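You operate a simulated robot arm through the tools that you are given. There is no shell and no other tool. Be economical: measure what you need, move in short steps, check, and stop when the job is done.

You run a simulated robot arm. Do the job below in one go: nothing can be reset, and whatever is moved stays where it is left.

## Task
Rinse out the brush cup, tip it empty and stand the black brush in it.
Fine: tap off; cup back where it stood; tip into the basin.

The check looks at the end state, three seconds after you hand in, the way a careful person would. Anything else that was tipped, shoved, dropped, spilled or broken makes it a failure.

## Robot
A 7-joint arm with a two-finger parallel gripper, fixed in place. Base frame: the origin is at the foot of the arm, x ahead of it, y to its left, z up; the work surface is at about z = 0.9. Units: m, rad, N and s.
With the tool pointing down near the work surface it reaches from about 0.32 to 0.74 m from the base axis. Its first joint turns from -2.007 to 2.007 rad. Payload 3.91 kg.
The tool frame sits at the grasp point between the pads (the TCP): z along the fingers, y along the line on which they close. The tips reach 0.03 m beyond it. Largest opening 0.11 m; finger width 0.02, thickness 0.01; the body of the gripper, 0.048 by 0.112 m, starts 0.055 m behind the TCP.
Orientation is that of the tool frame in the base frame, as a unit quaternion [w, x, y, z]. With the fingers straight down and closing along the base's y, the tool's x points along the base's -x, its y along +y and its z along -z.

## Interface
- The arm moves only by the tool move_arm. Its argument "increments" is a list of rows, each an object of numbers (a shift or turn left out is 0, a gripper value left out holds the last): "jaw": the closure in counts, from 0 (fully open) to 255 (shut); "x", "y", "z": the shift along the tool's x, y, z in units of 150 mm (1.0 is 150 mm); "ax", "ay", "az": the turn, a rotation vector about the tool's x, y, z in units of 90 degrees (1.0 is 90 degrees). In form: [{"jaw": .., "x": .., "y": .., "z": .., "ax": .., "ay": .., "az": ..}, ...]. A call has 1 to 12 rows; each row is the pose to reach, as a shift and turn from the pose commanded when the call began, along the tool's axes at that moment. A call with a number of a shift or a turn outside -1 to 1 is refused whole. Rows are played at 5 a second. More than 0.05 m and 0.15 rad between two rows, or a gripper value outside its range, and nothing of the call is played. Where a pose cannot be reached the arm comes as near as it can. A force on the tool above 40 N (or 10 N above the force at the start of the call, whichever is more), or a blocked arm, ends the call early, and 0.2 s more pass. Each finger travels about 0.108 m/s and halts on what it meets, pressing with about 27 N; the grip force reading is that of the motor and also rises with nothing between the fingers. The clock runs only during rows and for 0.2 s after the last one: add rows that repeat a pose to give the fingers time. It gives the time, the measured TCP pose, the force on the tool (base axes), the opening and the grip force at its end, in the units of the frame above (readings bear some noise).
- Cameras (640 x 400 px; columns grow to the right, rows downward): "scene" is fixed at [0.0507, 0.6384, 1.6489]; the picture's right is [-0.63, -0.78, 0.00], its down [-0.56, 0.45, -0.70] and it looks along [0.54, -0.44, -0.72] (base axes); focal length 331 px, centre (320, 200). "wrist" rides on the gripper at [0.072, 0.017, -0.103] in the tool frame; the picture's right is [-0.23, 0.97, 0.00], its down [-0.76, -0.18, -0.62] and it looks along [-0.61, -0.14, 0.78] (tool axes); focal length 222 px, centre (320, 200). There is no depth. A picture from a camera that has moved, and an enlarged one, comes with that camera's place and axes in the base frame and with its lens. The place of the scene camera against the robot may be out by one fixed shift of up to 0.018 m in any direction.
- snapshot(camera): a new picture of that camera. It takes no simulated time.
- move_column(by): slides the trunk up (or, below 0, down) by that many m; the arm rides with it, the base frame stays. It gives what a move gives, with no picture.
- inspect(camera, box): a new picture of the part [left, top, right, bottom] of that camera's present view, enlarged. It takes no simulated time.
- job_done(): hands the job in; it is judged then, once.

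Work in short steps. Places have to be worked out from the pictures, the camera data and where the tool is seen: move nearer, look again, correct. Check each grasp and each placing, and mend what went wrong. You have 120 turns and 68 pictures in all, those below and enlarged ones among them. Open the gripper and draw the arm clear of the work before you hand the job in, unless the task says otherwise; then end with one line.

The tools are called after ">>>" as name(argument=value, ...) on one line, values as JSON. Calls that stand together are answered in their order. move_arm: Moves the arm, as the interface text tells. Its arguments: {"type":"object","properties":{"increments":{"type":"array","items":{"type":"object","properties":{"jaw":{"type":"number"},"x":{"type":"number"},"y":{"type":"number"},"z":{"type":"number"},"ax":{"type":"number"},"ay":{"type":"number"},"az":{"type":"number"}}}}},"required":["increments"]} The other tools are called the same way: move_column (by) slides the trunk up or down; snapshot (camera) takes a picture; inspect (camera, box) takes an enlarged picture of a part of a camera's view; job_done () hands the job in.

At the start:

```text
time_s: 0.0
tcp_pos: [0.4427, -0.1656, 1.2703]
orientation: [0.001, 0.0, 1.0, 0.0]
ft_force: [0.9, -1.1, 0.4]
opening: 0.1101
finger_force: 0.0
trunk travel left (down, up): [-0.875, 0.115]
```

scene: 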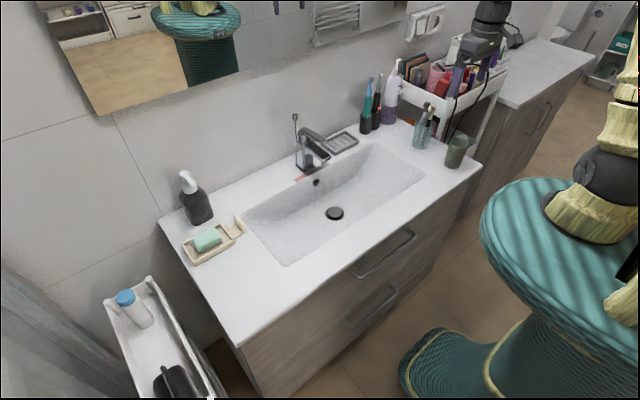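
wrist: 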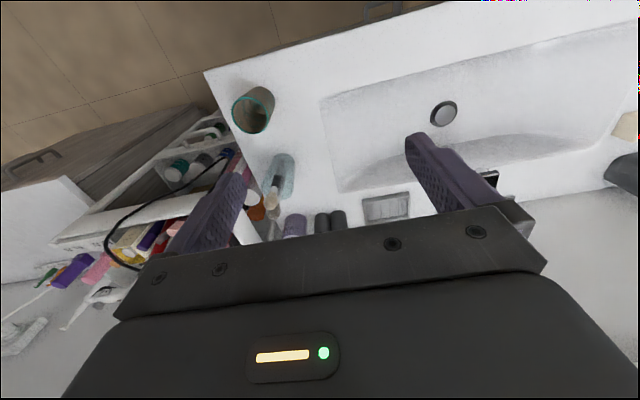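

I look closer at the counter's right end (cups and brushes) and at the tap before moving.

>>> inspect(camera="scene", box=[340, 50, 500, 180])

>>> inspect(camera="scene", box=[260, 100, 380, 230])

>>> inspect(camera="wrist", box=[200, 60, 420, 260])

```text
3.08 times, centred on (420, 115) of scene
camera zoom: at [0.0507, 0.6384, 1.6489], right [-0.63, -0.78, 0.0], down [-0.56, 0.45, -0.7], along [0.54, -0.44, -0.72], focal length 1019 px, centre (12, 462)
```

zoom: 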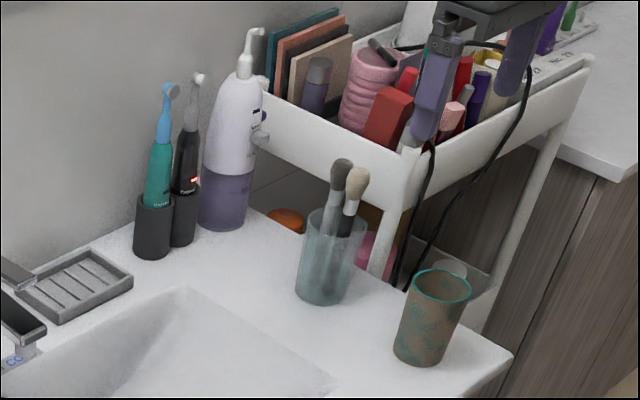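

```text
3.08 times, centred on (320, 165) of scene
camera zoom: at [0.0507, 0.6384, 1.6489], right [-0.63, -0.78, 0.0], down [-0.56, 0.45, -0.7], along [0.54, -0.44, -0.72], focal length 1019 px, centre (320, 308)
```

zoom: 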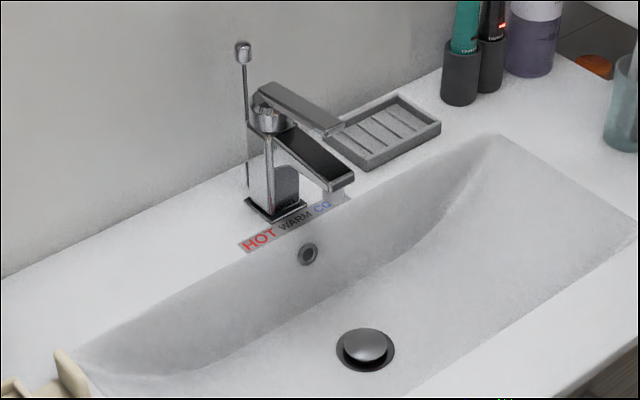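

```text
2.00 times, centred on (310, 160) of wrist
camera zoom: at [0.3699, -0.1482, 1.3739], right [0.23, 0.97, 0.0], down [0.76, -0.18, 0.62], along [0.61, -0.14, -0.78], focal length 444 px, centre (340, 280)
```

zoom: 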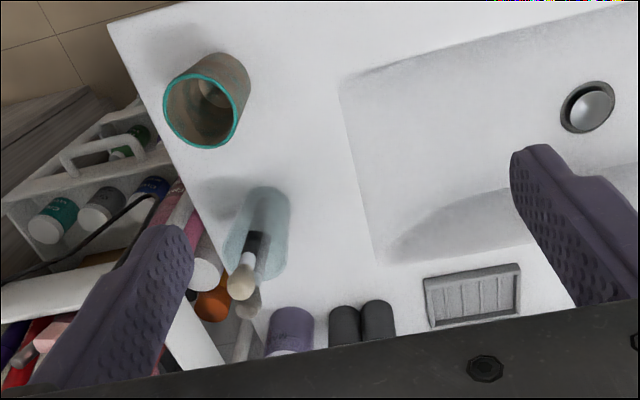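

The stone-coloured cup with the teal rim stands empty near (0.457, -0.285). The glass holding two brushes is near (0.59, -0.287), and the tap spout is near (0.68, 0.1). I move the wrist camera over the cups to see which is which.

>>> move_arm(increments=[{"jaw": 0, "x": 0.07, "y": -0.19, "z": 0.1}, {"x": 0.14, "y": -0.38, "z": 0.2}, {"x": 0.21, "y": -0.57, "z": 0.3}, {"x": 0.285, "y": -0.7, "z": 0.4}, {"x": 0.285, "y": -0.7, "z": 0.4}])

>>> snapshot(camera="wrist")

>>> inspect(camera="wrist", box=[240, 20, 440, 220])

```text
time_s: 1.2
tcp_pos: [0.4001, -0.2711, 1.2113]
orientation: [0.0, 0.0, 1.0, 0.0]
ft_force: [-0.1, 0.3, 0.1]
opening: 0.1099
finger_force: 0.1
trunk travel left (down, up): [-0.875, 0.115]
```

```text
62 pictures are left
camera wrist: at [0.3274, -0.2543, 1.3143], right [0.23, 0.97, 0.0], down [0.76, -0.18, 0.62], along [0.61, -0.14, -0.78], focal length 222 px, centre (320, 200)
```

wrist: 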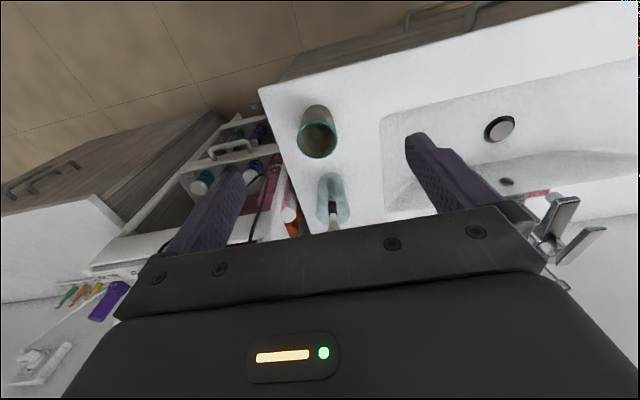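

```text
2.00 times, centred on (340, 120) of wrist
camera zoom: at [0.3274, -0.2543, 1.3143], right [0.23, 0.97, 0.0], down [0.76, -0.18, 0.62], along [0.61, -0.14, -0.78], focal length 444 px, centre (280, 360)
```

zoom: 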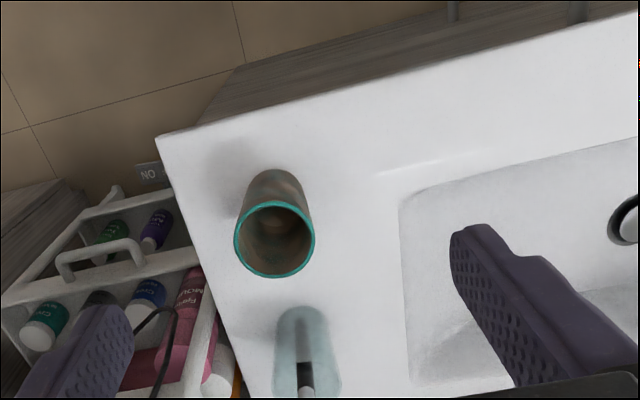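

The stone cup is murky inside and stands at about (0.46, -0.288), rim near 0.99, about 0.062 m across, so I take it as the brush cup. Next I go look at the tap.

>>> move_arm(increments=[{"x": -0.1, "y": 0.3, "z": -0.06}, {"x": -0.2, "y": 0.6, "z": -0.12}, {"x": -0.3, "y": 0.9, "z": -0.18}, {"x": -0.33, "y": 1.0, "z": -0.26}])

>>> move_arm(increments=[{"x": -0.1, "y": 0.3}, {"x": -0.2, "y": 0.6}, {"x": -0.3, "y": 0.9}, {"x": -0.45, "y": 1.0}])

>>> move_arm(increments=[{"x": -0.1, "y": 0.3}, {"x": -0.3, "y": 0.5}, {"x": -0.42, "y": 0.6}, {"x": -0.42, "y": 0.6}])

>>> snapshot(camera="wrist")

```text
time_s: 2.2
tcp_pos: [0.4518, -0.1202, 1.2506]
orientation: [0.001, 0.0, 1.0, 0.0]
ft_force: [0.4, -0.6, -0.7]
opening: 0.1099
finger_force: 0.0
trunk travel left (down, up): [-0.875, 0.115]
```

```text
time_s: 3.2
tcp_pos: [0.5198, 0.0325, 1.2525]
orientation: [0.001, 0.001, 1.0, 0.0]
ft_force: [-0.2, -0.3, -1.3]
opening: 0.1099
finger_force: 0.0
trunk travel left (down, up): [-0.875, 0.115]
```

```text
time_s: 4.2
tcp_pos: [0.5793, 0.1209, 1.251]
orientation: [0.0, 0.001, 1.0, 0.001]
ft_force: [0.6, -0.1, -0.7]
opening: 0.1099
finger_force: 0.2
trunk travel left (down, up): [-0.875, 0.115]
```

```text
60 pictures are left
camera wrist: at [0.5075, 0.1361, 1.3542], right [0.23, 0.97, 0.0], down [0.76, -0.18, 0.62], along [0.61, -0.14, -0.78], focal length 222 px, centre (320, 200)
```

wrist: 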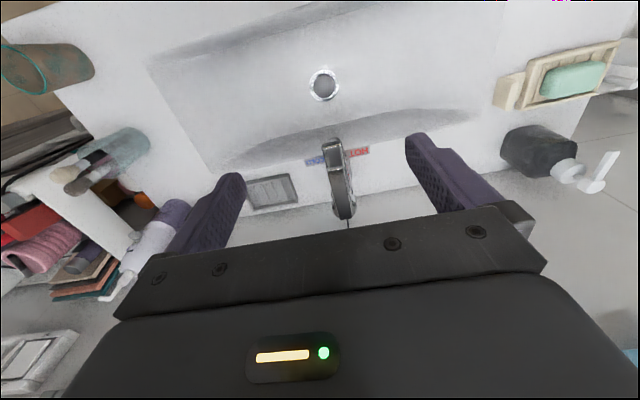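

>>> inspect(camera="wrist", box=[270, 100, 410, 230])

>>> inspect(camera="wrist", box=[40, 100, 170, 220])

>>> snapshot(camera="scene")

```text
3.08 times, centred on (340, 165) of wrist
camera zoom: at [0.5075, 0.1361, 1.3542], right [0.23, 0.97, 0.0], down [0.76, -0.18, 0.62], along [0.61, -0.14, -0.78], focal length 684 px, centre (258, 308)
```

zoom: 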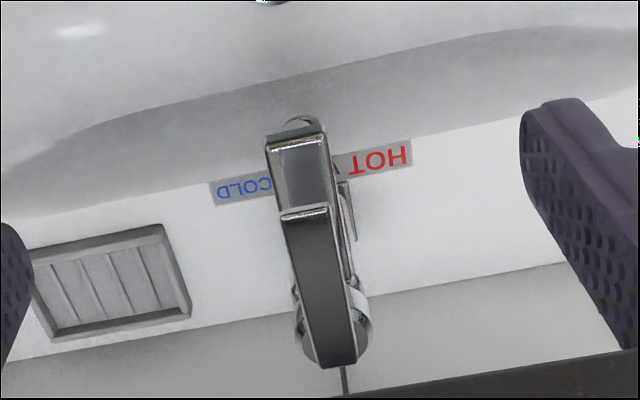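

```text
3.33 times, centred on (105, 160) of wrist
camera zoom: at [0.5075, 0.1361, 1.3542], right [0.23, 0.97, 0.0], down [0.76, -0.18, 0.62], along [0.61, -0.14, -0.78], focal length 740 px, centre (1037, 333)
```

zoom: 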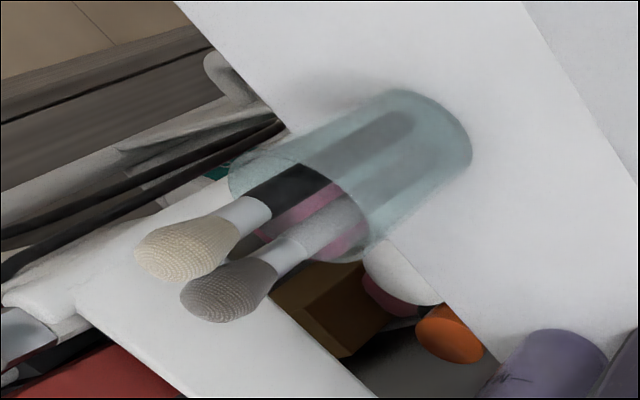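

```text
57 pictures are left
```

scene: 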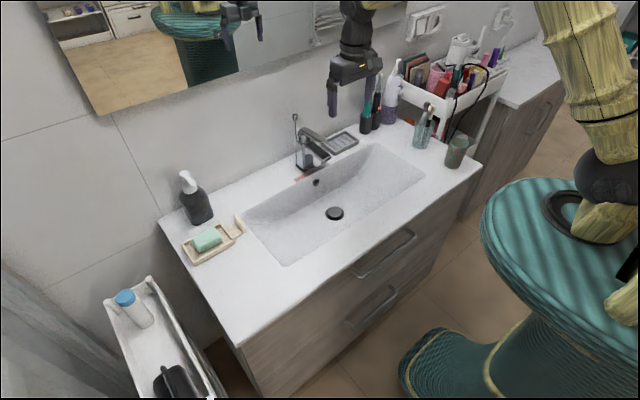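

The cream-haired brush has the black handle, so that is the black brush; the other one has a light grey handle. The tap has a lever on top in line with its spout, tip near (0.69, 0.115, 1.04). I lower a bit to triangulate it.

>>> move_arm(increments=[{"z": 0.25}, {"z": 0.5}, {"z": 0.6}, {"z": 0.6}])

>>> inspect(camera="wrist", box=[240, 80, 440, 230])

>>> inspect(camera="scene", box=[270, 90, 410, 190])

```text
time_s: 5.2
tcp_pos: [0.58, 0.1217, 1.161]
orientation: [0.0, 0.001, 1.0, 0.0]
ft_force: [0.3, -0.1, -0.2]
opening: 0.1103
finger_force: 0.1
trunk travel left (down, up): [-0.875, 0.115]
```

```text
2.67 times, centred on (340, 155) of wrist
camera zoom: at [0.5083, 0.1373, 1.2652], right [0.23, 0.97, 0.0], down [0.76, -0.18, 0.62], along [0.61, -0.14, -0.78], focal length 592 px, centre (267, 320)
```

zoom: 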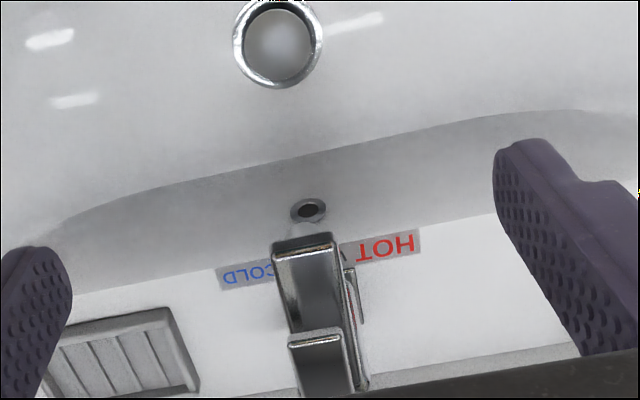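

```text
4.00 times, centred on (340, 140) of scene
camera zoom: at [0.0507, 0.6384, 1.6489], right [-0.63, -0.78, 0.0], down [-0.56, 0.45, -0.7], along [0.54, -0.44, -0.72], focal length 1324 px, centre (240, 440)
```

zoom: 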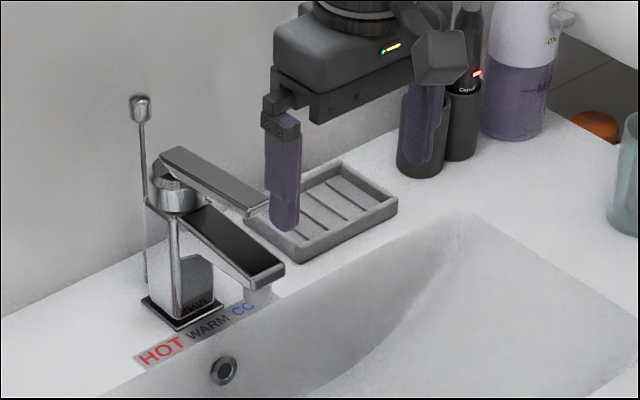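

Two views put the lever tip at (0.685, 0.119, 1.058) and the spout tip at (0.687, 0.119, 0.97). I go over the lever and lower until the open fingers straddle it.

>>> move_arm(increments=[{"x": -0.3}, {"x": -0.6, "y": -0.01}, {"x": -0.78, "y": -0.018}, {"x": -0.78, "y": -0.018, "z": 0.25}, {"x": -0.78, "y": -0.018, "z": 0.5}, {"x": -0.78, "y": -0.018, "z": 0.7}, {"x": -0.78, "y": -0.018, "z": 0.7}])

>>> inspect(camera="scene", box=[270, 90, 410, 190])

```text
time_s: 6.8
tcp_pos: [0.6964, 0.1178, 1.0546]
orientation: [0.0, 0.0, 1.0, 0.0]
ft_force: [-0.4, 0.1, 0.7]
opening: 0.1099
finger_force: 0.0
trunk travel left (down, up): [-0.875, 0.115]
```

```text
4.00 times, centred on (340, 140) of scene
camera zoom: at [0.0507, 0.6384, 1.6489], right [-0.63, -0.78, 0.0], down [-0.56, 0.45, -0.7], along [0.54, -0.44, -0.72], focal length 1324 px, centre (240, 440)
```

zoom: 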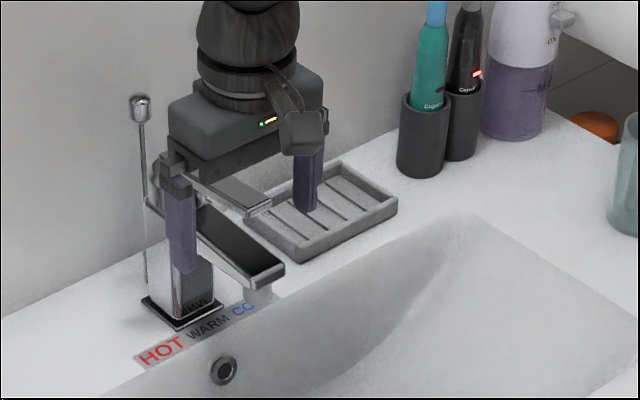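

The fingers straddle the lever. I close on it.

>>> move_arm(increments=[{"jaw": 255}, {"jaw": 255}, {"jaw": 255}, {"jaw": 255}])

```text
time_s: 7.8
tcp_pos: [0.6966, 0.1187, 1.0537]
orientation: [0.0, 0.0, 1.0, 0.001]
ft_force: [-1.0, 2.7, -0.7]
opening: 0.0251
finger_force: 45.0
trunk travel left (down, up): [-0.875, 0.115]
```

Gripping the lever (0.025 m wide). I lift about 2 cm.

>>> move_arm(increments=[{"z": -0.05}, {"z": -0.1}, {"z": -0.15}, {"z": -0.15}])

>>> inspect(camera="scene", box=[270, 90, 410, 220])

```text
time_s: 8.8
tcp_pos: [0.6985, 0.1175, 1.0739]
orientation: [-0.002, 0.0, 1.0, -0.001]
ft_force: [7.5, 6.2, -18.7]
opening: 0.0257
finger_force: 44.8
trunk travel left (down, up): [-0.875, 0.115]
```

```text
3.08 times, centred on (340, 155) of scene
camera zoom: at [0.0507, 0.6384, 1.6489], right [-0.63, -0.78, 0.0], down [-0.56, 0.45, -0.7], along [0.54, -0.44, -0.72], focal length 1019 px, centre (258, 338)
```

zoom: 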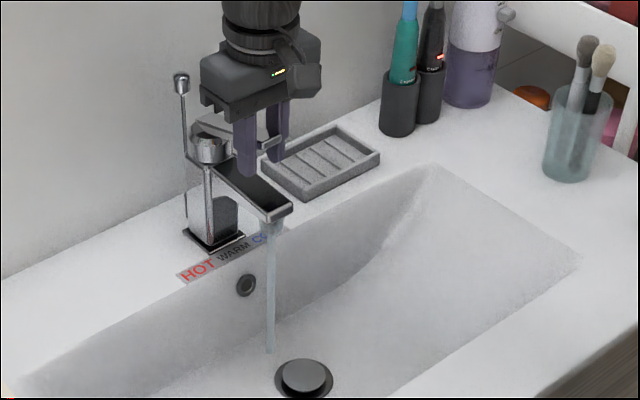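

Water is running. I open the fingers and rise straight up.

>>> move_arm(increments=[{"jaw": 0}, {"jaw": 0}, {"jaw": 0}, {"z": -0.3}, {"z": -0.6}, {"z": -0.8}, {"z": -0.8}])

>>> inspect(camera="scene", box=[270, 90, 410, 220])

>>> inspect(camera="wrist", box=[220, 60, 440, 230])

```text
time_s: 10.4
tcp_pos: [0.6992, 0.1166, 1.2001]
orientation: [-0.001, 0.0, 1.0, 0.0]
ft_force: [-0.1, 0.1, 0.1]
opening: 0.1098
finger_force: 0.0
trunk travel left (down, up): [-0.875, 0.115]
```

```text
3.08 times, centred on (340, 155) of scene
camera zoom: at [0.0507, 0.6384, 1.6489], right [-0.63, -0.78, 0.0], down [-0.56, 0.45, -0.7], along [0.54, -0.44, -0.72], focal length 1019 px, centre (258, 338)
```

zoom: 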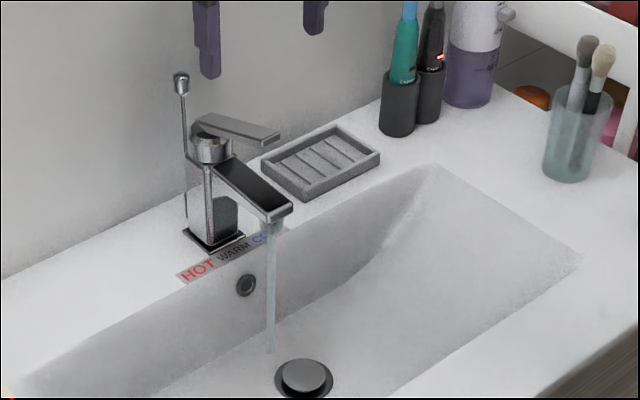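

```text
2.35 times, centred on (330, 145) of wrist
camera zoom: at [0.6265, 0.1329, 1.3022], right [0.23, 0.97, 0.0], down [0.76, -0.18, 0.62], along [0.61, -0.14, -0.78], focal length 523 px, centre (296, 329)
```

zoom: 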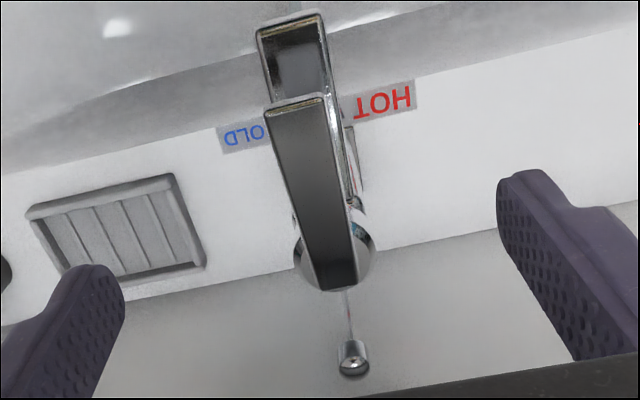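

The tap runs and the stream falls at about (0.695, 0.12). I now swing back toward the cup, still tool-down, then yaw and tilt for an oblique grasp that leaves the cup mouth free.

>>> move_arm(increments=[{"x": 0.2, "y": -0.24}, {"x": 0.4, "y": -0.48}, {"x": 0.6, "y": -0.72}, {"x": 0.8, "y": -0.96}])

>>> move_arm(increments=[{"x": 0.2, "y": -0.24}, {"x": 0.4, "y": -0.48}, {"x": 0.6, "y": -0.72}, {"x": 0.8, "y": -0.85}, {"x": 0.9, "y": -0.9}])

>>> move_arm(increments=[{"az": 0.083}, {"az": 0.166}, {"az": 0.25}, {"az": 0.333}, {"az": 0.333}])

>>> move_arm(increments=[{"ay": -0.083}, {"ay": -0.167}, {"ay": -0.25}, {"ay": -0.333}, {"ay": -0.417}, {"ay": -0.5}, {"ay": -0.583}, {"ay": -0.667}, {"ay": -0.667}])

>>> snapshot(camera="wrist")

```text
time_s: 11.4
tcp_pos: [0.5759, -0.0285, 1.1972]
orientation: [0.002, 0.0, 1.0, 0.0]
ft_force: [0.4, -0.1, 0.0]
opening: 0.11
finger_force: 0.1
trunk travel left (down, up): [-0.875, 0.115]
```

```text
time_s: 12.6
tcp_pos: [0.4425, -0.1606, 1.1957]
orientation: [0.0, 0.0, 1.0, 0.001]
ft_force: [0.3, 0.6, 0.7]
opening: 0.1101
finger_force: 0.0
trunk travel left (down, up): [-0.875, 0.115]
```

```text
time_s: 13.8
tcp_pos: [0.4419, -0.1618, 1.1965]
orientation: [0.0, 0.259, 0.966, 0.0]
ft_force: [-0.3, 1.1, 0.7]
opening: 0.1099
finger_force: 0.1
trunk travel left (down, up): [-0.875, 0.115]
```

```text
time_s: 15.8
tcp_pos: [0.4833, -0.1725, 1.1989]
orientation: [0.484, 0.224, 0.836, -0.13]
ft_force: [-0.8, -0.3, 0.5]
opening: 0.11
finger_force: 0.1
out of reach, approached as far as the arm can: row 6, 7, 8, 9
trunk travel left (down, up): [-0.875, 0.115]
```

```text
50 pictures are left
camera wrist: at [0.3827, -0.0967, 1.1878], right [0.58, 0.79, 0.2], down [-0.23, -0.07, 0.97], along [0.78, -0.61, 0.14], focal length 222 px, centre (320, 200)
```

wrist: 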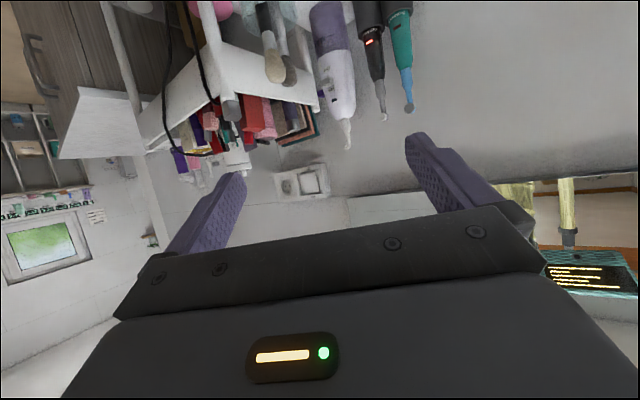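

The tilt was reached but the arm was slightly too close in at that radius. I move over the cup, keeping the tilt and staying above its rim.

>>> move_arm(increments=[{"x": 0.11, "y": -0.166, "z": 0.197}, {"x": 0.22, "y": -0.333, "z": 0.394}, {"x": 0.33, "y": -0.5, "z": 0.59}, {"x": 0.442, "y": -0.665, "z": 0.788}, {"x": 0.442, "y": -0.665, "z": 0.788}])

>>> inspect(camera="scene", box=[370, 50, 530, 200])

>>> snapshot(camera="wrist")

```text
time_s: 17.0
tcp_pos: [0.4901, -0.2936, 1.0828]
orientation: [0.484, 0.223, 0.836, -0.129]
ft_force: [0.3, 0.1, 0.6]
opening: 0.1104
finger_force: 0.1
trunk travel left (down, up): [-0.875, 0.115]
```

```text
2.67 times, centred on (450, 125) of scene
camera zoom: at [0.0507, 0.6384, 1.6489], right [-0.63, -0.78, 0.0], down [-0.56, 0.45, -0.7], along [0.54, -0.44, -0.72], focal length 883 px, centre (-27, 400)
```

zoom: 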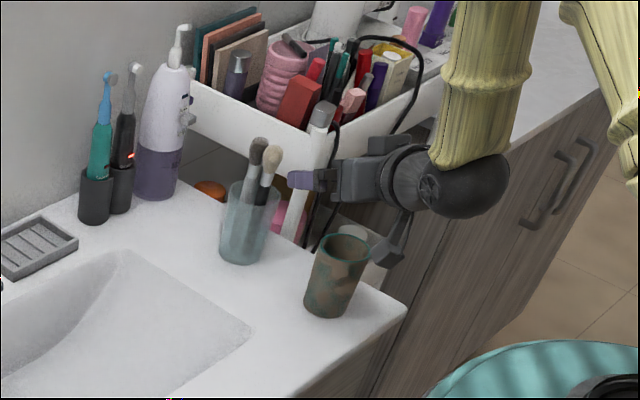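

```text
48 pictures are left
camera wrist: at [0.39, -0.2171, 1.0722], right [0.58, 0.79, 0.2], down [-0.23, -0.07, 0.97], along [0.78, -0.61, 0.14], focal length 222 px, centre (320, 200)
```

wrist: 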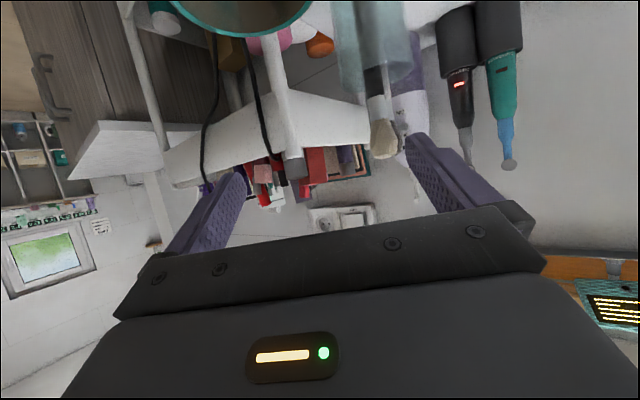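

The base of each call is the actual pose, now (0.490, -0.294, 1.083). I back off to just behind the cup axis and descend part way.

>>> move_arm(increments=[{"x": 0.126, "y": -0.071, "z": -0.218}, {"x": 0.126, "y": -0.071, "z": -0.218}, {"x": 0.326, "y": -0.071, "z": -0.102}, {"x": 0.526, "y": -0.071, "z": 0.013}, {"x": 0.526, "y": -0.071, "z": 0.013}])

>>> inspect(camera="scene", box=[370, 50, 530, 200])

>>> snapshot(camera="wrist")

```text
time_s: 18.2
tcp_pos: [0.4533, -0.2893, 1.0171]
orientation: [0.483, 0.225, 0.837, -0.13]
ft_force: [-0.4, 0.3, 0.3]
opening: 0.1097
finger_force: 0.1
trunk travel left (down, up): [-0.875, 0.115]
```

```text
2.67 times, centred on (450, 125) of scene
camera zoom: at [0.0507, 0.6384, 1.6489], right [-0.63, -0.78, 0.0], down [-0.56, 0.45, -0.7], along [0.54, -0.44, -0.72], focal length 883 px, centre (-27, 400)
```

zoom: 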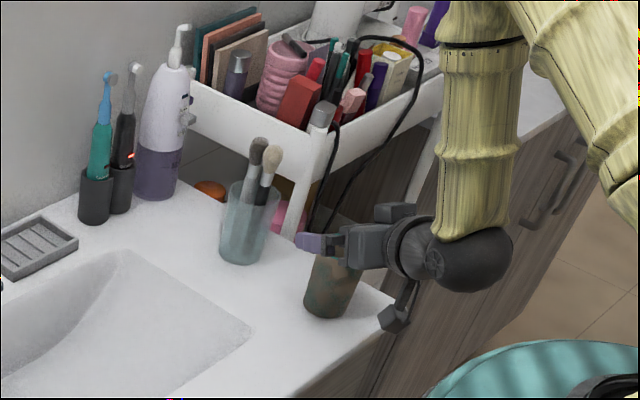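

```text
46 pictures are left
camera wrist: at [0.353, -0.2119, 1.0048], right [0.58, 0.79, 0.2], down [-0.23, -0.07, 0.97], along [0.78, -0.61, 0.14], focal length 222 px, centre (320, 200)
```

wrist: 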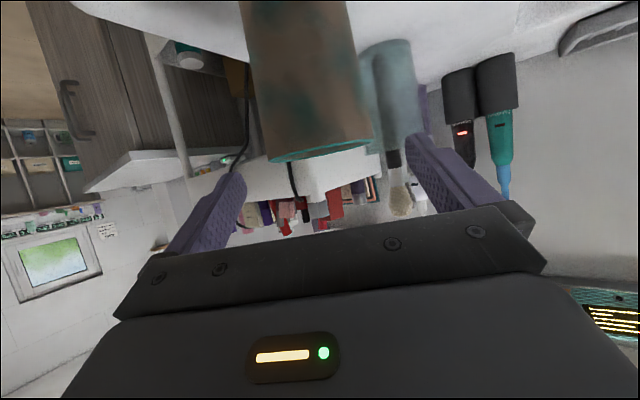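

The cup sits centred between the fingers, rim at z = 0.992. I descend to z ≈ 0.958, ease forward and close.

>>> move_arm(increments=[{"x": 0.17, "y": 0.02, "z": 0.1}, {"x": 0.341, "y": 0.027, "z": 0.197}, {"x": 0.324, "y": 0.027, "z": 0.226}, {"x": 0.324, "y": 0.027, "z": 0.226}])

>>> inspect(camera="scene", box=[370, 50, 530, 200])

>>> snapshot(camera="wrist")

```text
time_s: 19.2
tcp_pos: [0.4598, -0.2854, 0.9558]
orientation: [0.483, 0.223, 0.837, -0.129]
ft_force: [0.1, -0.3, -0.5]
opening: 0.1101
finger_force: 0.1
trunk travel left (down, up): [-0.875, 0.115]
```

```text
2.67 times, centred on (450, 125) of scene
camera zoom: at [0.0507, 0.6384, 1.6489], right [-0.63, -0.78, 0.0], down [-0.56, 0.45, -0.7], along [0.54, -0.44, -0.72], focal length 883 px, centre (-27, 400)
```

zoom: 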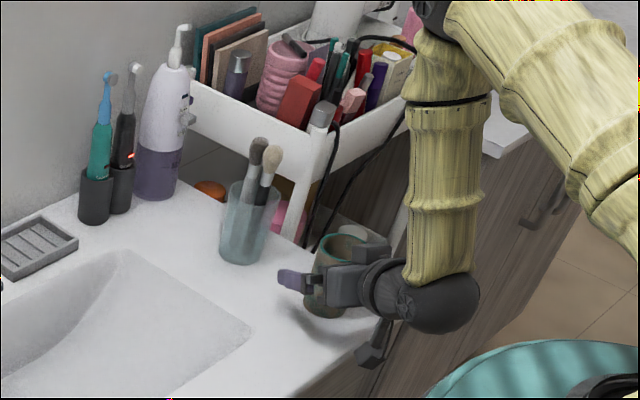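

```text
44 pictures are left
camera wrist: at [0.3602, -0.209, 0.9447], right [0.58, 0.79, 0.2], down [-0.23, -0.07, 0.97], along [0.78, -0.61, 0.13], focal length 222 px, centre (320, 200)
```

wrist: 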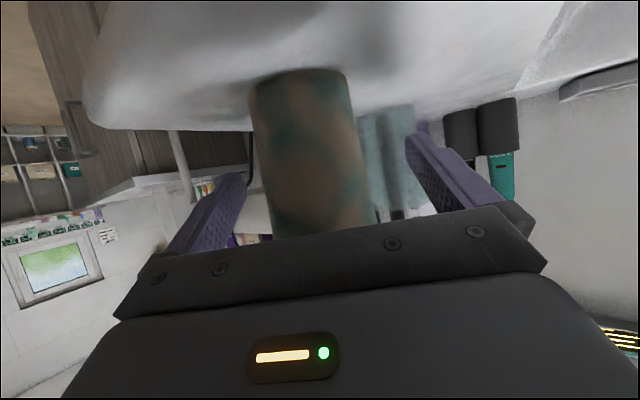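

A 4 mm side correction, then close gently on the cup.

>>> move_arm(increments=[{"y": -0.028}, {"y": -0.028, "jaw": 150}, {"y": -0.028, "jaw": 150}, {"y": -0.028, "jaw": 150}, {"y": -0.028, "jaw": 150}])

```text
time_s: 20.4
tcp_pos: [0.4585, -0.2877, 0.9555]
orientation: [0.483, 0.223, 0.837, -0.128]
ft_force: [0.7, 0.4, 1.8]
opening: 0.0591
finger_force: 27.3
trunk travel left (down, up): [-0.875, 0.115]
```

Gripped at 0.059 m. I lift it straight up 10 cm.

>>> move_arm(increments=[{"x": -0.1, "z": -0.058}, {"x": -0.3, "z": -0.173}, {"x": -0.5, "z": -0.289}, {"x": -0.7, "z": -0.404}, {"x": -0.7, "z": -0.404}])

>>> inspect(camera="scene", box=[370, 50, 530, 200])

```text
time_s: 21.6
tcp_pos: [0.4586, -0.2873, 1.0793]
orientation: [0.484, 0.223, 0.836, -0.129]
ft_force: [-0.2, 0.1, -1.2]
opening: 0.0592
finger_force: 27.1
trunk travel left (down, up): [-0.875, 0.115]
```

```text
2.67 times, centred on (450, 125) of scene
camera zoom: at [0.0507, 0.6384, 1.6489], right [-0.63, -0.78, 0.0], down [-0.56, 0.45, -0.7], along [0.54, -0.44, -0.72], focal length 883 px, centre (-27, 400)
```

zoom: 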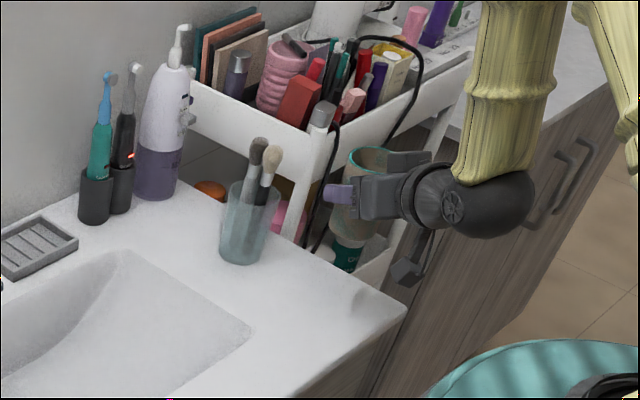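

The cup hangs upright and secure. I swing toward the basin, turning the hand to face straight ahead.

>>> move_arm(increments=[{"x": 0.044, "y": 0.219, "z": -0.076, "ax": -0.072, "az": -0.0417}, {"x": 0.088, "y": 0.4375, "z": -0.152, "ax": -0.1445, "az": -0.0833}, {"x": 0.132, "y": 0.656, "z": -0.228, "ax": -0.217, "az": -0.125}, {"x": 0.176, "y": 0.875, "z": -0.304, "ax": -0.289, "az": -0.1667}, {"x": 0.176, "y": 0.875, "z": -0.304, "ax": -0.289, "az": -0.1667}])

```text
time_s: 22.8
tcp_pos: [0.4829, -0.1483, 1.0782]
orientation: [0.5, 0.0, 0.866, 0.0]
ft_force: [0.5, 0.3, -1.9]
opening: 0.0589
finger_force: 27.0
trunk travel left (down, up): [-0.875, 0.115]
```

>>> move_arm(increments=[{"x": -0.05, "y": 0.25, "z": 0.087}, {"x": -0.1, "y": 0.5, "z": 0.173}, {"x": -0.15, "y": 0.75, "z": 0.26}, {"x": -0.2, "y": 1.0, "z": 0.346}])

>>> move_arm(increments=[{"x": -0.035, "y": 0.25, "z": 0.06}, {"x": -0.07, "y": 0.5, "z": 0.12}, {"x": -0.12, "y": 0.79, "z": 0.208}, {"x": -0.12, "y": 0.79, "z": 0.208}])

>>> inspect(camera="scene", box=[250, 80, 450, 240])

>>> snapshot(camera="wrist")

```text
time_s: 23.8
tcp_pos: [0.5412, 0.0036, 1.0778]
orientation: [0.5, 0.0, 0.866, 0.0]
ft_force: [0.5, 0.0, -1.5]
opening: 0.0591
finger_force: 26.7
trunk travel left (down, up): [-0.875, 0.115]
```

```text
time_s: 24.8
tcp_pos: [0.5714, 0.1207, 1.0799]
orientation: [0.5, 0.002, 0.866, -0.001]
ft_force: [-0.5, -0.1, -1.2]
opening: 0.059
finger_force: 27.4
trunk travel left (down, up): [-0.875, 0.115]
```

```text
2.50 times, centred on (350, 160) of scene
camera zoom: at [0.0507, 0.6384, 1.6489], right [-0.63, -0.78, 0.0], down [-0.56, 0.45, -0.7], along [0.54, -0.44, -0.72], focal length 828 px, centre (245, 300)
```

zoom: 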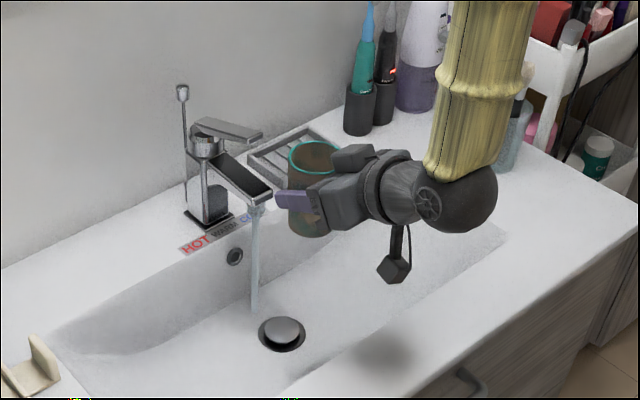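

```text
41 pictures are left
camera wrist: at [0.4474, 0.1362, 1.0677], right [0.11, 0.97, 0.2], down [-0.16, -0.18, 0.97], along [0.98, -0.14, 0.13], focal length 222 px, centre (320, 200)
```

wrist: 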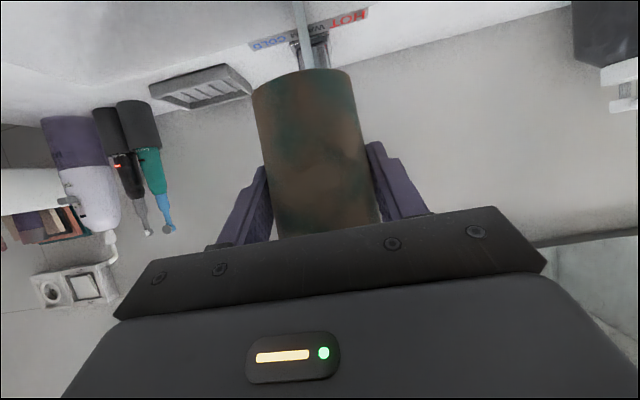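

The stream lines up at y = 0.119. I lower the cup into the basin in front of the stream.

>>> move_arm(increments=[{"x": 0.163, "y": -0.01, "z": 0.152}, {"x": 0.325, "y": -0.01, "z": 0.303}, {"x": 0.488, "y": -0.01, "z": 0.455}, {"x": 0.65, "y": -0.01, "z": 0.607}, {"x": 0.65, "y": -0.01, "z": 0.607}])

>>> inspect(camera="scene", box=[250, 80, 450, 240])

>>> snapshot(camera="wrist")

```text
time_s: 26.0
tcp_pos: [0.6041, 0.1203, 0.9494]
orientation: [0.501, 0.0, 0.866, 0.0]
ft_force: [-0.8, 0.0, -0.9]
opening: 0.059
finger_force: 27.1
trunk travel left (down, up): [-0.875, 0.115]
```

```text
2.50 times, centred on (350, 160) of scene
camera zoom: at [0.0507, 0.6384, 1.6489], right [-0.63, -0.78, 0.0], down [-0.56, 0.45, -0.7], along [0.54, -0.44, -0.72], focal length 828 px, centre (245, 300)
```

zoom: 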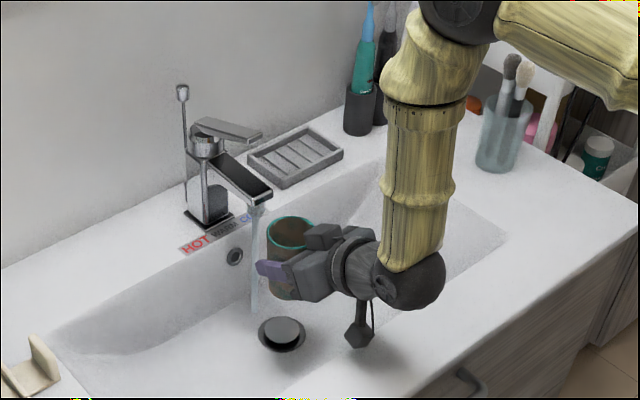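

```text
39 pictures are left
camera wrist: at [0.4799, 0.1361, 0.9373], right [0.11, 0.97, 0.2], down [-0.16, -0.18, 0.97], along [0.98, -0.14, 0.14], focal length 222 px, centre (320, 200)
```

wrist: 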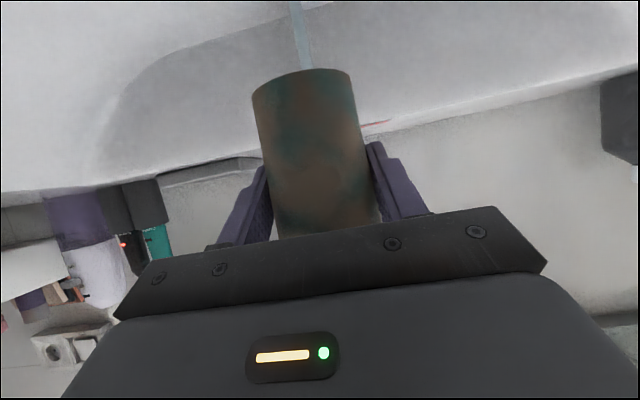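

>>> move_arm(increments=[{"x": 0.173, "z": 0.1}, {"x": 0.346, "z": 0.2}, {"x": 0.22, "z": 0.42}, {"x": 0.1, "z": 0.627}, {"x": 0.1, "z": 0.627}])

>>> inspect(camera="scene", box=[250, 100, 410, 230])

>>> snapshot(camera="wrist")

```text
time_s: 26.4
tcp_pos: [0.6026, 0.1195, 0.9295]
orientation: [0.499, -0.001, 0.866, 0.001]
ft_force: [-13.1, -3.9, 23.5]
opening: 0.0587
finger_force: 26.9
trunk travel left (down, up): [-0.875, 0.115]
stopped in row 2: the force on the tool passed its limit (the readings are from after the stop); the commanded pose is now the measured one
```

```text
3.08 times, centred on (330, 165) of scene
camera zoom: at [0.0507, 0.6384, 1.6489], right [-0.63, -0.78, 0.0], down [-0.56, 0.45, -0.7], along [0.54, -0.44, -0.72], focal length 1019 px, centre (289, 308)
```

zoom: 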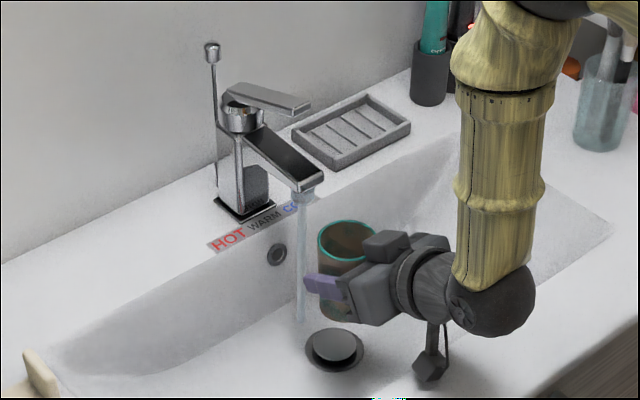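

```text
37 pictures are left
camera wrist: at [0.4767, 0.1361, 0.9187], right [0.11, 0.97, 0.2], down [-0.16, -0.18, 0.97], along [0.98, -0.14, 0.13], focal length 222 px, centre (320, 200)
```

wrist: 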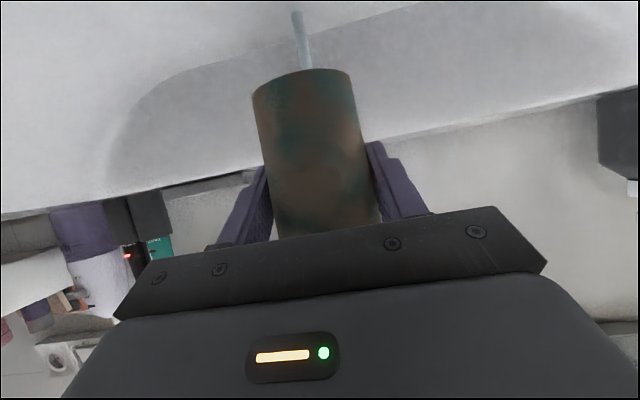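

The camera housing touched the basin's front slope (no harm). I rise, go further forward so the housing is over the bowl, then lower in under the spout.

>>> move_arm(increments=[{"x": -0.104, "z": -0.06}, {"x": -0.227, "z": 0.154}, {"x": -0.227, "z": 0.154}])

>>> move_arm(increments=[{"x": 0.06, "z": 0.12}, {"x": 0.142, "z": 0.259}, {"x": 0.16, "z": 0.333}, {"x": 0.172, "z": 0.407}, {"x": 0.172, "z": 0.407}])

>>> inspect(camera="scene", box=[250, 100, 410, 230])

```text
time_s: 27.2
tcp_pos: [0.6389, 0.1198, 0.9453]
orientation: [0.499, 0.0, 0.867, 0.001]
ft_force: [-13.8, -1.0, -4.9]
opening: 0.0574
finger_force: 27.2
trunk travel left (down, up): [-0.875, 0.115]
```

```text
time_s: 28.4
tcp_pos: [0.6797, 0.1199, 0.8935]
orientation: [0.5, 0.0, 0.866, 0.001]
ft_force: [-0.6, 0.2, -1.4]
opening: 0.0579
finger_force: 27.3
trunk travel left (down, up): [-0.875, 0.115]
```

```text
3.08 times, centred on (330, 165) of scene
camera zoom: at [0.0507, 0.6384, 1.6489], right [-0.63, -0.78, 0.0], down [-0.56, 0.45, -0.7], along [0.54, -0.44, -0.72], focal length 1019 px, centre (289, 308)
```

zoom: 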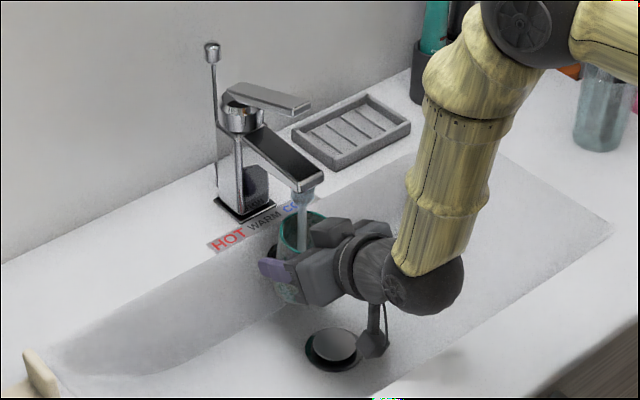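

The stream goes right into the cup and the residue is already changing. I hold for a couple of seconds.

>>> move_arm(increments=[{"x": 0}, {"x": 0}, {"x": 0}, {"x": 0}, {"x": 0}, {"x": 0}, {"x": 0}, {"x": 0}, {"x": 0}, {"x": 0}, {"x": 0}, {"x": 0}])

>>> inspect(camera="scene", box=[290, 140, 370, 220])

>>> snapshot(camera="wrist")

```text
time_s: 31.0
tcp_pos: [0.6797, 0.1213, 0.8933]
orientation: [0.5, -0.001, 0.866, 0.002]
ft_force: [0.5, 0.0, -3.6]
opening: 0.0576
finger_force: 27.4
trunk travel left (down, up): [-0.875, 0.115]
```

```text
5.00 times, centred on (330, 180) of scene
camera zoom: at [0.0507, 0.6384, 1.6489], right [-0.63, -0.78, 0.0], down [-0.56, 0.45, -0.7], along [0.54, -0.44, -0.72], focal length 1656 px, centre (270, 300)
```

zoom: 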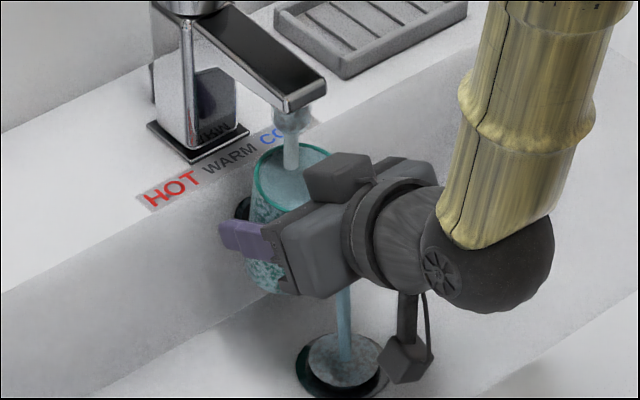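

```text
34 pictures are left
camera wrist: at [0.5556, 0.1364, 0.8824], right [0.11, 0.97, 0.2], down [-0.16, -0.18, 0.97], along [0.98, -0.14, 0.13], focal length 222 px, centre (320, 200)
```

wrist: 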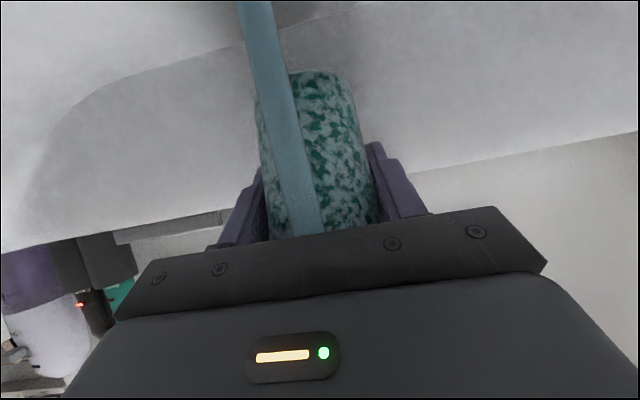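

The cup is full to overflowing and clean. I draw it back and up from under the spout, staying over the basin.

>>> move_arm(increments=[{"x": 0.009, "z": -0.149}, {"x": -0.081, "z": -0.393}, {"x": -0.171, "z": -0.637}, {"x": -0.244, "y": -0.13, "z": -0.911}, {"x": -0.244, "y": -0.13, "z": -0.911}])

>>> inspect(camera="scene", box=[250, 80, 450, 240])

```text
time_s: 32.2
tcp_pos: [0.5793, 0.1016, 0.9916]
orientation: [0.5, 0.0, 0.866, 0.001]
ft_force: [1.1, -0.2, -3.4]
opening: 0.0579
finger_force: 26.7
trunk travel left (down, up): [-0.875, 0.115]
```

```text
2.50 times, centred on (350, 160) of scene
camera zoom: at [0.0507, 0.6384, 1.6489], right [-0.63, -0.78, 0.0], down [-0.56, 0.45, -0.7], along [0.54, -0.44, -0.72], focal length 828 px, centre (245, 300)
```

zoom: 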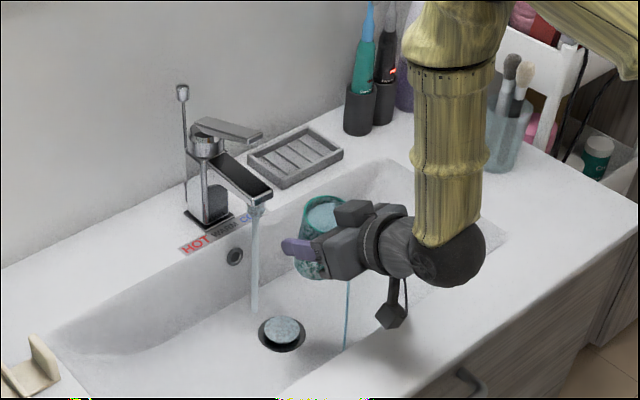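

Cup is over the bowl. I roll the hand about its pointing axis to tip the cup into the basin.

>>> move_arm(increments=[{"x": -0.067, "y": -0.1, "z": 0.115, "az": 0.083}, {"x": -0.067, "y": -0.2, "z": 0.115, "az": 0.167}, {"x": -0.067, "y": -0.2, "z": 0.115, "az": 0.25}, {"x": -0.067, "y": -0.2, "z": 0.115, "az": 0.333}, {"x": -0.067, "y": -0.2, "z": 0.115, "az": 0.417}, {"x": -0.067, "y": -0.2, "z": 0.115, "az": 0.5}, {"x": -0.067, "y": -0.2, "z": 0.115, "az": 0.583}, {"x": -0.067, "y": -0.2, "z": 0.115, "az": 0.667}, {"x": -0.067, "y": -0.2, "z": 0.115, "az": 0.75}, {"x": -0.067, "y": -0.2, "z": 0.115, "az": 0.833}, {"x": -0.067, "y": -0.2, "z": 0.115, "az": 0.917}, {"x": -0.067, "y": -0.2, "z": 0.115, "az": 1.0}])

>>> inspect(camera="scene", box=[250, 80, 450, 240])

```text
time_s: 34.8
tcp_pos: [0.6019, 0.0715, 0.9932]
orientation: [0.353, 0.613, 0.612, 0.354]
ft_force: [-0.2, -0.3, -1.9]
opening: 0.0579
finger_force: 27.3
trunk travel left (down, up): [-0.875, 0.115]
```

```text
2.50 times, centred on (350, 160) of scene
camera zoom: at [0.0507, 0.6384, 1.6489], right [-0.63, -0.78, 0.0], down [-0.56, 0.45, -0.7], along [0.54, -0.44, -0.72], focal length 828 px, centre (245, 300)
```

zoom: 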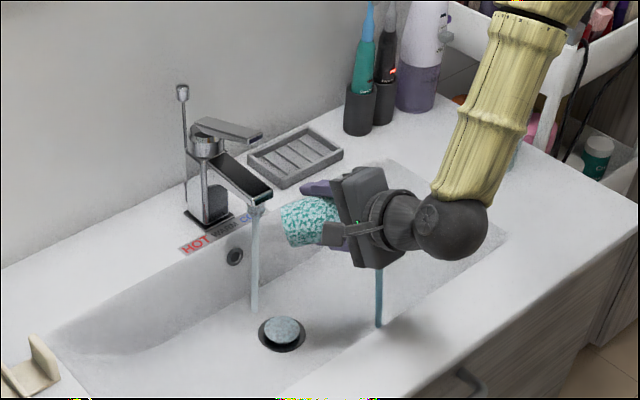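

It is pouring into the bowl. I keep rolling so the mouth points down.

>>> move_arm(increments=[{"az": 0.083}, {"az": 0.167}, {"az": 0.25}, {"az": 0.333}, {"az": 0.417}, {"az": 0.5}, {"az": 0.583}, {"az": 0.667}, {"az": 0.75}, {"az": 0.833}, {"az": 0.917}, {"az": 0.917}])

>>> inspect(camera="scene", box=[250, 80, 450, 240])

```text
time_s: 37.4
tcp_pos: [0.6008, 0.0722, 0.9939]
orientation: [0.031, 0.864, 0.056, 0.5]
ft_force: [-0.3, -0.2, -0.7]
opening: 0.0575
finger_force: 27.3
trunk travel left (down, up): [-0.875, 0.115]
```

```text
2.50 times, centred on (350, 160) of scene
camera zoom: at [0.0507, 0.6384, 1.6489], right [-0.63, -0.78, 0.0], down [-0.56, 0.45, -0.7], along [0.54, -0.44, -0.72], focal length 828 px, centre (245, 300)
```

zoom: 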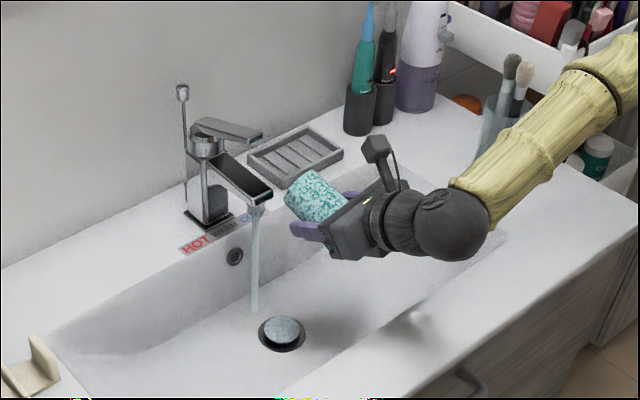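

Mouth now points down at 120°. I pitch another ~20° and hold a second so it drains fully.

>>> move_arm(increments=[{"ay": 0.083, "x": 0.05}, {"ay": 0.167, "x": 0.1}, {"ay": 0.22, "x": 0.15}, {"ay": 0.22, "x": 0.15}, {"ay": 0.22, "x": 0.15}, {"ay": 0.22, "x": 0.15}, {"ay": 0.22, "x": 0.15}, {"ay": 0.22, "x": 0.15}])

>>> inspect(camera="scene", box=[290, 100, 430, 240])

>>> snapshot(camera="wrist")

```text
time_s: 39.2
tcp_pos: [0.6138, 0.0747, 1.0114]
orientation: [0.022, 0.765, 0.061, 0.641]
ft_force: [-0.4, 0.2, -1.2]
opening: 0.0575
finger_force: 27.4
trunk travel left (down, up): [-0.875, 0.115]
```

```text
2.86 times, centred on (360, 170) of scene
camera zoom: at [0.0507, 0.6384, 1.6489], right [-0.63, -0.78, 0.0], down [-0.56, 0.45, -0.7], along [0.54, -0.44, -0.72], focal length 946 px, centre (206, 286)
```

zoom: 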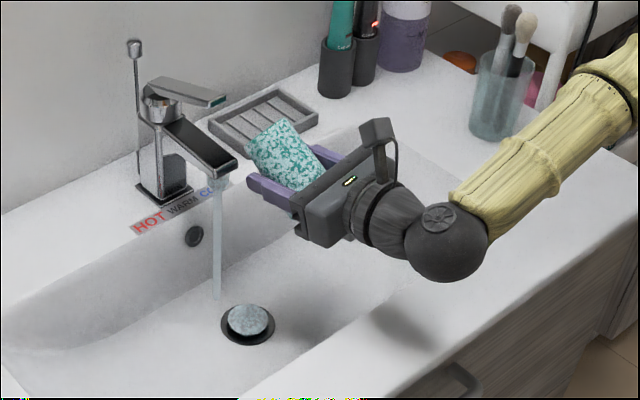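

```text
29 pictures are left
camera wrist: at [0.5254, 0.0609, 1.103], right [0.03, -0.99, -0.11], down [-0.76, 0.06, -0.65], along [0.65, 0.1, -0.75], focal length 222 px, centre (320, 200)
```

wrist: 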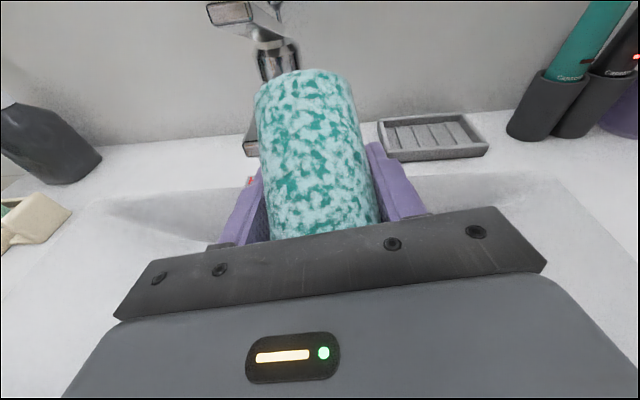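

Empty, no more drips. I reverse the pitch and roll to bring the cup upright again.

>>> move_arm(increments=[{"ay": -0.083, "x": -0.1}, {"ay": -0.167, "x": -0.2}, {"ay": -0.22, "x": -0.25}, {"ay": -0.22, "x": -0.25}])

>>> move_arm(increments=[{"az": -0.083}, {"az": -0.167}, {"az": -0.25}, {"az": -0.333}, {"az": -0.417}, {"az": -0.5}, {"az": -0.583}, {"az": -0.667}, {"az": -0.75}, {"az": -0.833}, {"az": -0.917}, {"az": -0.958}])

>>> move_arm(increments=[{"az": -0.083}, {"az": -0.167}, {"az": -0.25}, {"az": -0.333}, {"az": -0.417}, {"az": -0.5}, {"az": -0.583}, {"az": -0.667}, {"az": -0.75}, {"az": -0.833}, {"az": -0.917}, {"az": -0.959}])

>>> inspect(camera="scene", box=[290, 100, 430, 240])

```text
time_s: 40.2
tcp_pos: [0.6048, 0.0693, 0.9754]
orientation: [0.031, 0.864, 0.056, 0.499]
ft_force: [-0.6, -0.3, -1.1]
opening: 0.0577
finger_force: 26.9
trunk travel left (down, up): [-0.875, 0.115]
```

```text
time_s: 42.8
tcp_pos: [0.6067, 0.0678, 0.9757]
orientation: [0.364, 0.592, 0.632, 0.343]
ft_force: [0.2, -0.1, -0.3]
opening: 0.0574
finger_force: 27.4
trunk travel left (down, up): [-0.875, 0.115]
```

```text
time_s: 45.4
tcp_pos: [0.6057, 0.0693, 0.9766]
orientation: [0.5, -0.002, 0.866, 0.001]
ft_force: [0.7, 0.1, -1.3]
opening: 0.0575
finger_force: 27.1
trunk travel left (down, up): [-0.875, 0.115]
```

```text
2.86 times, centred on (360, 170) of scene
camera zoom: at [0.0507, 0.6384, 1.6489], right [-0.63, -0.78, 0.0], down [-0.56, 0.45, -0.7], along [0.54, -0.44, -0.72], focal length 946 px, centre (206, 286)
```

zoom: 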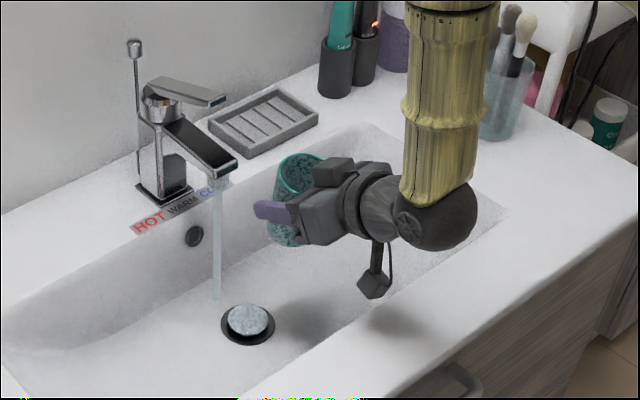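

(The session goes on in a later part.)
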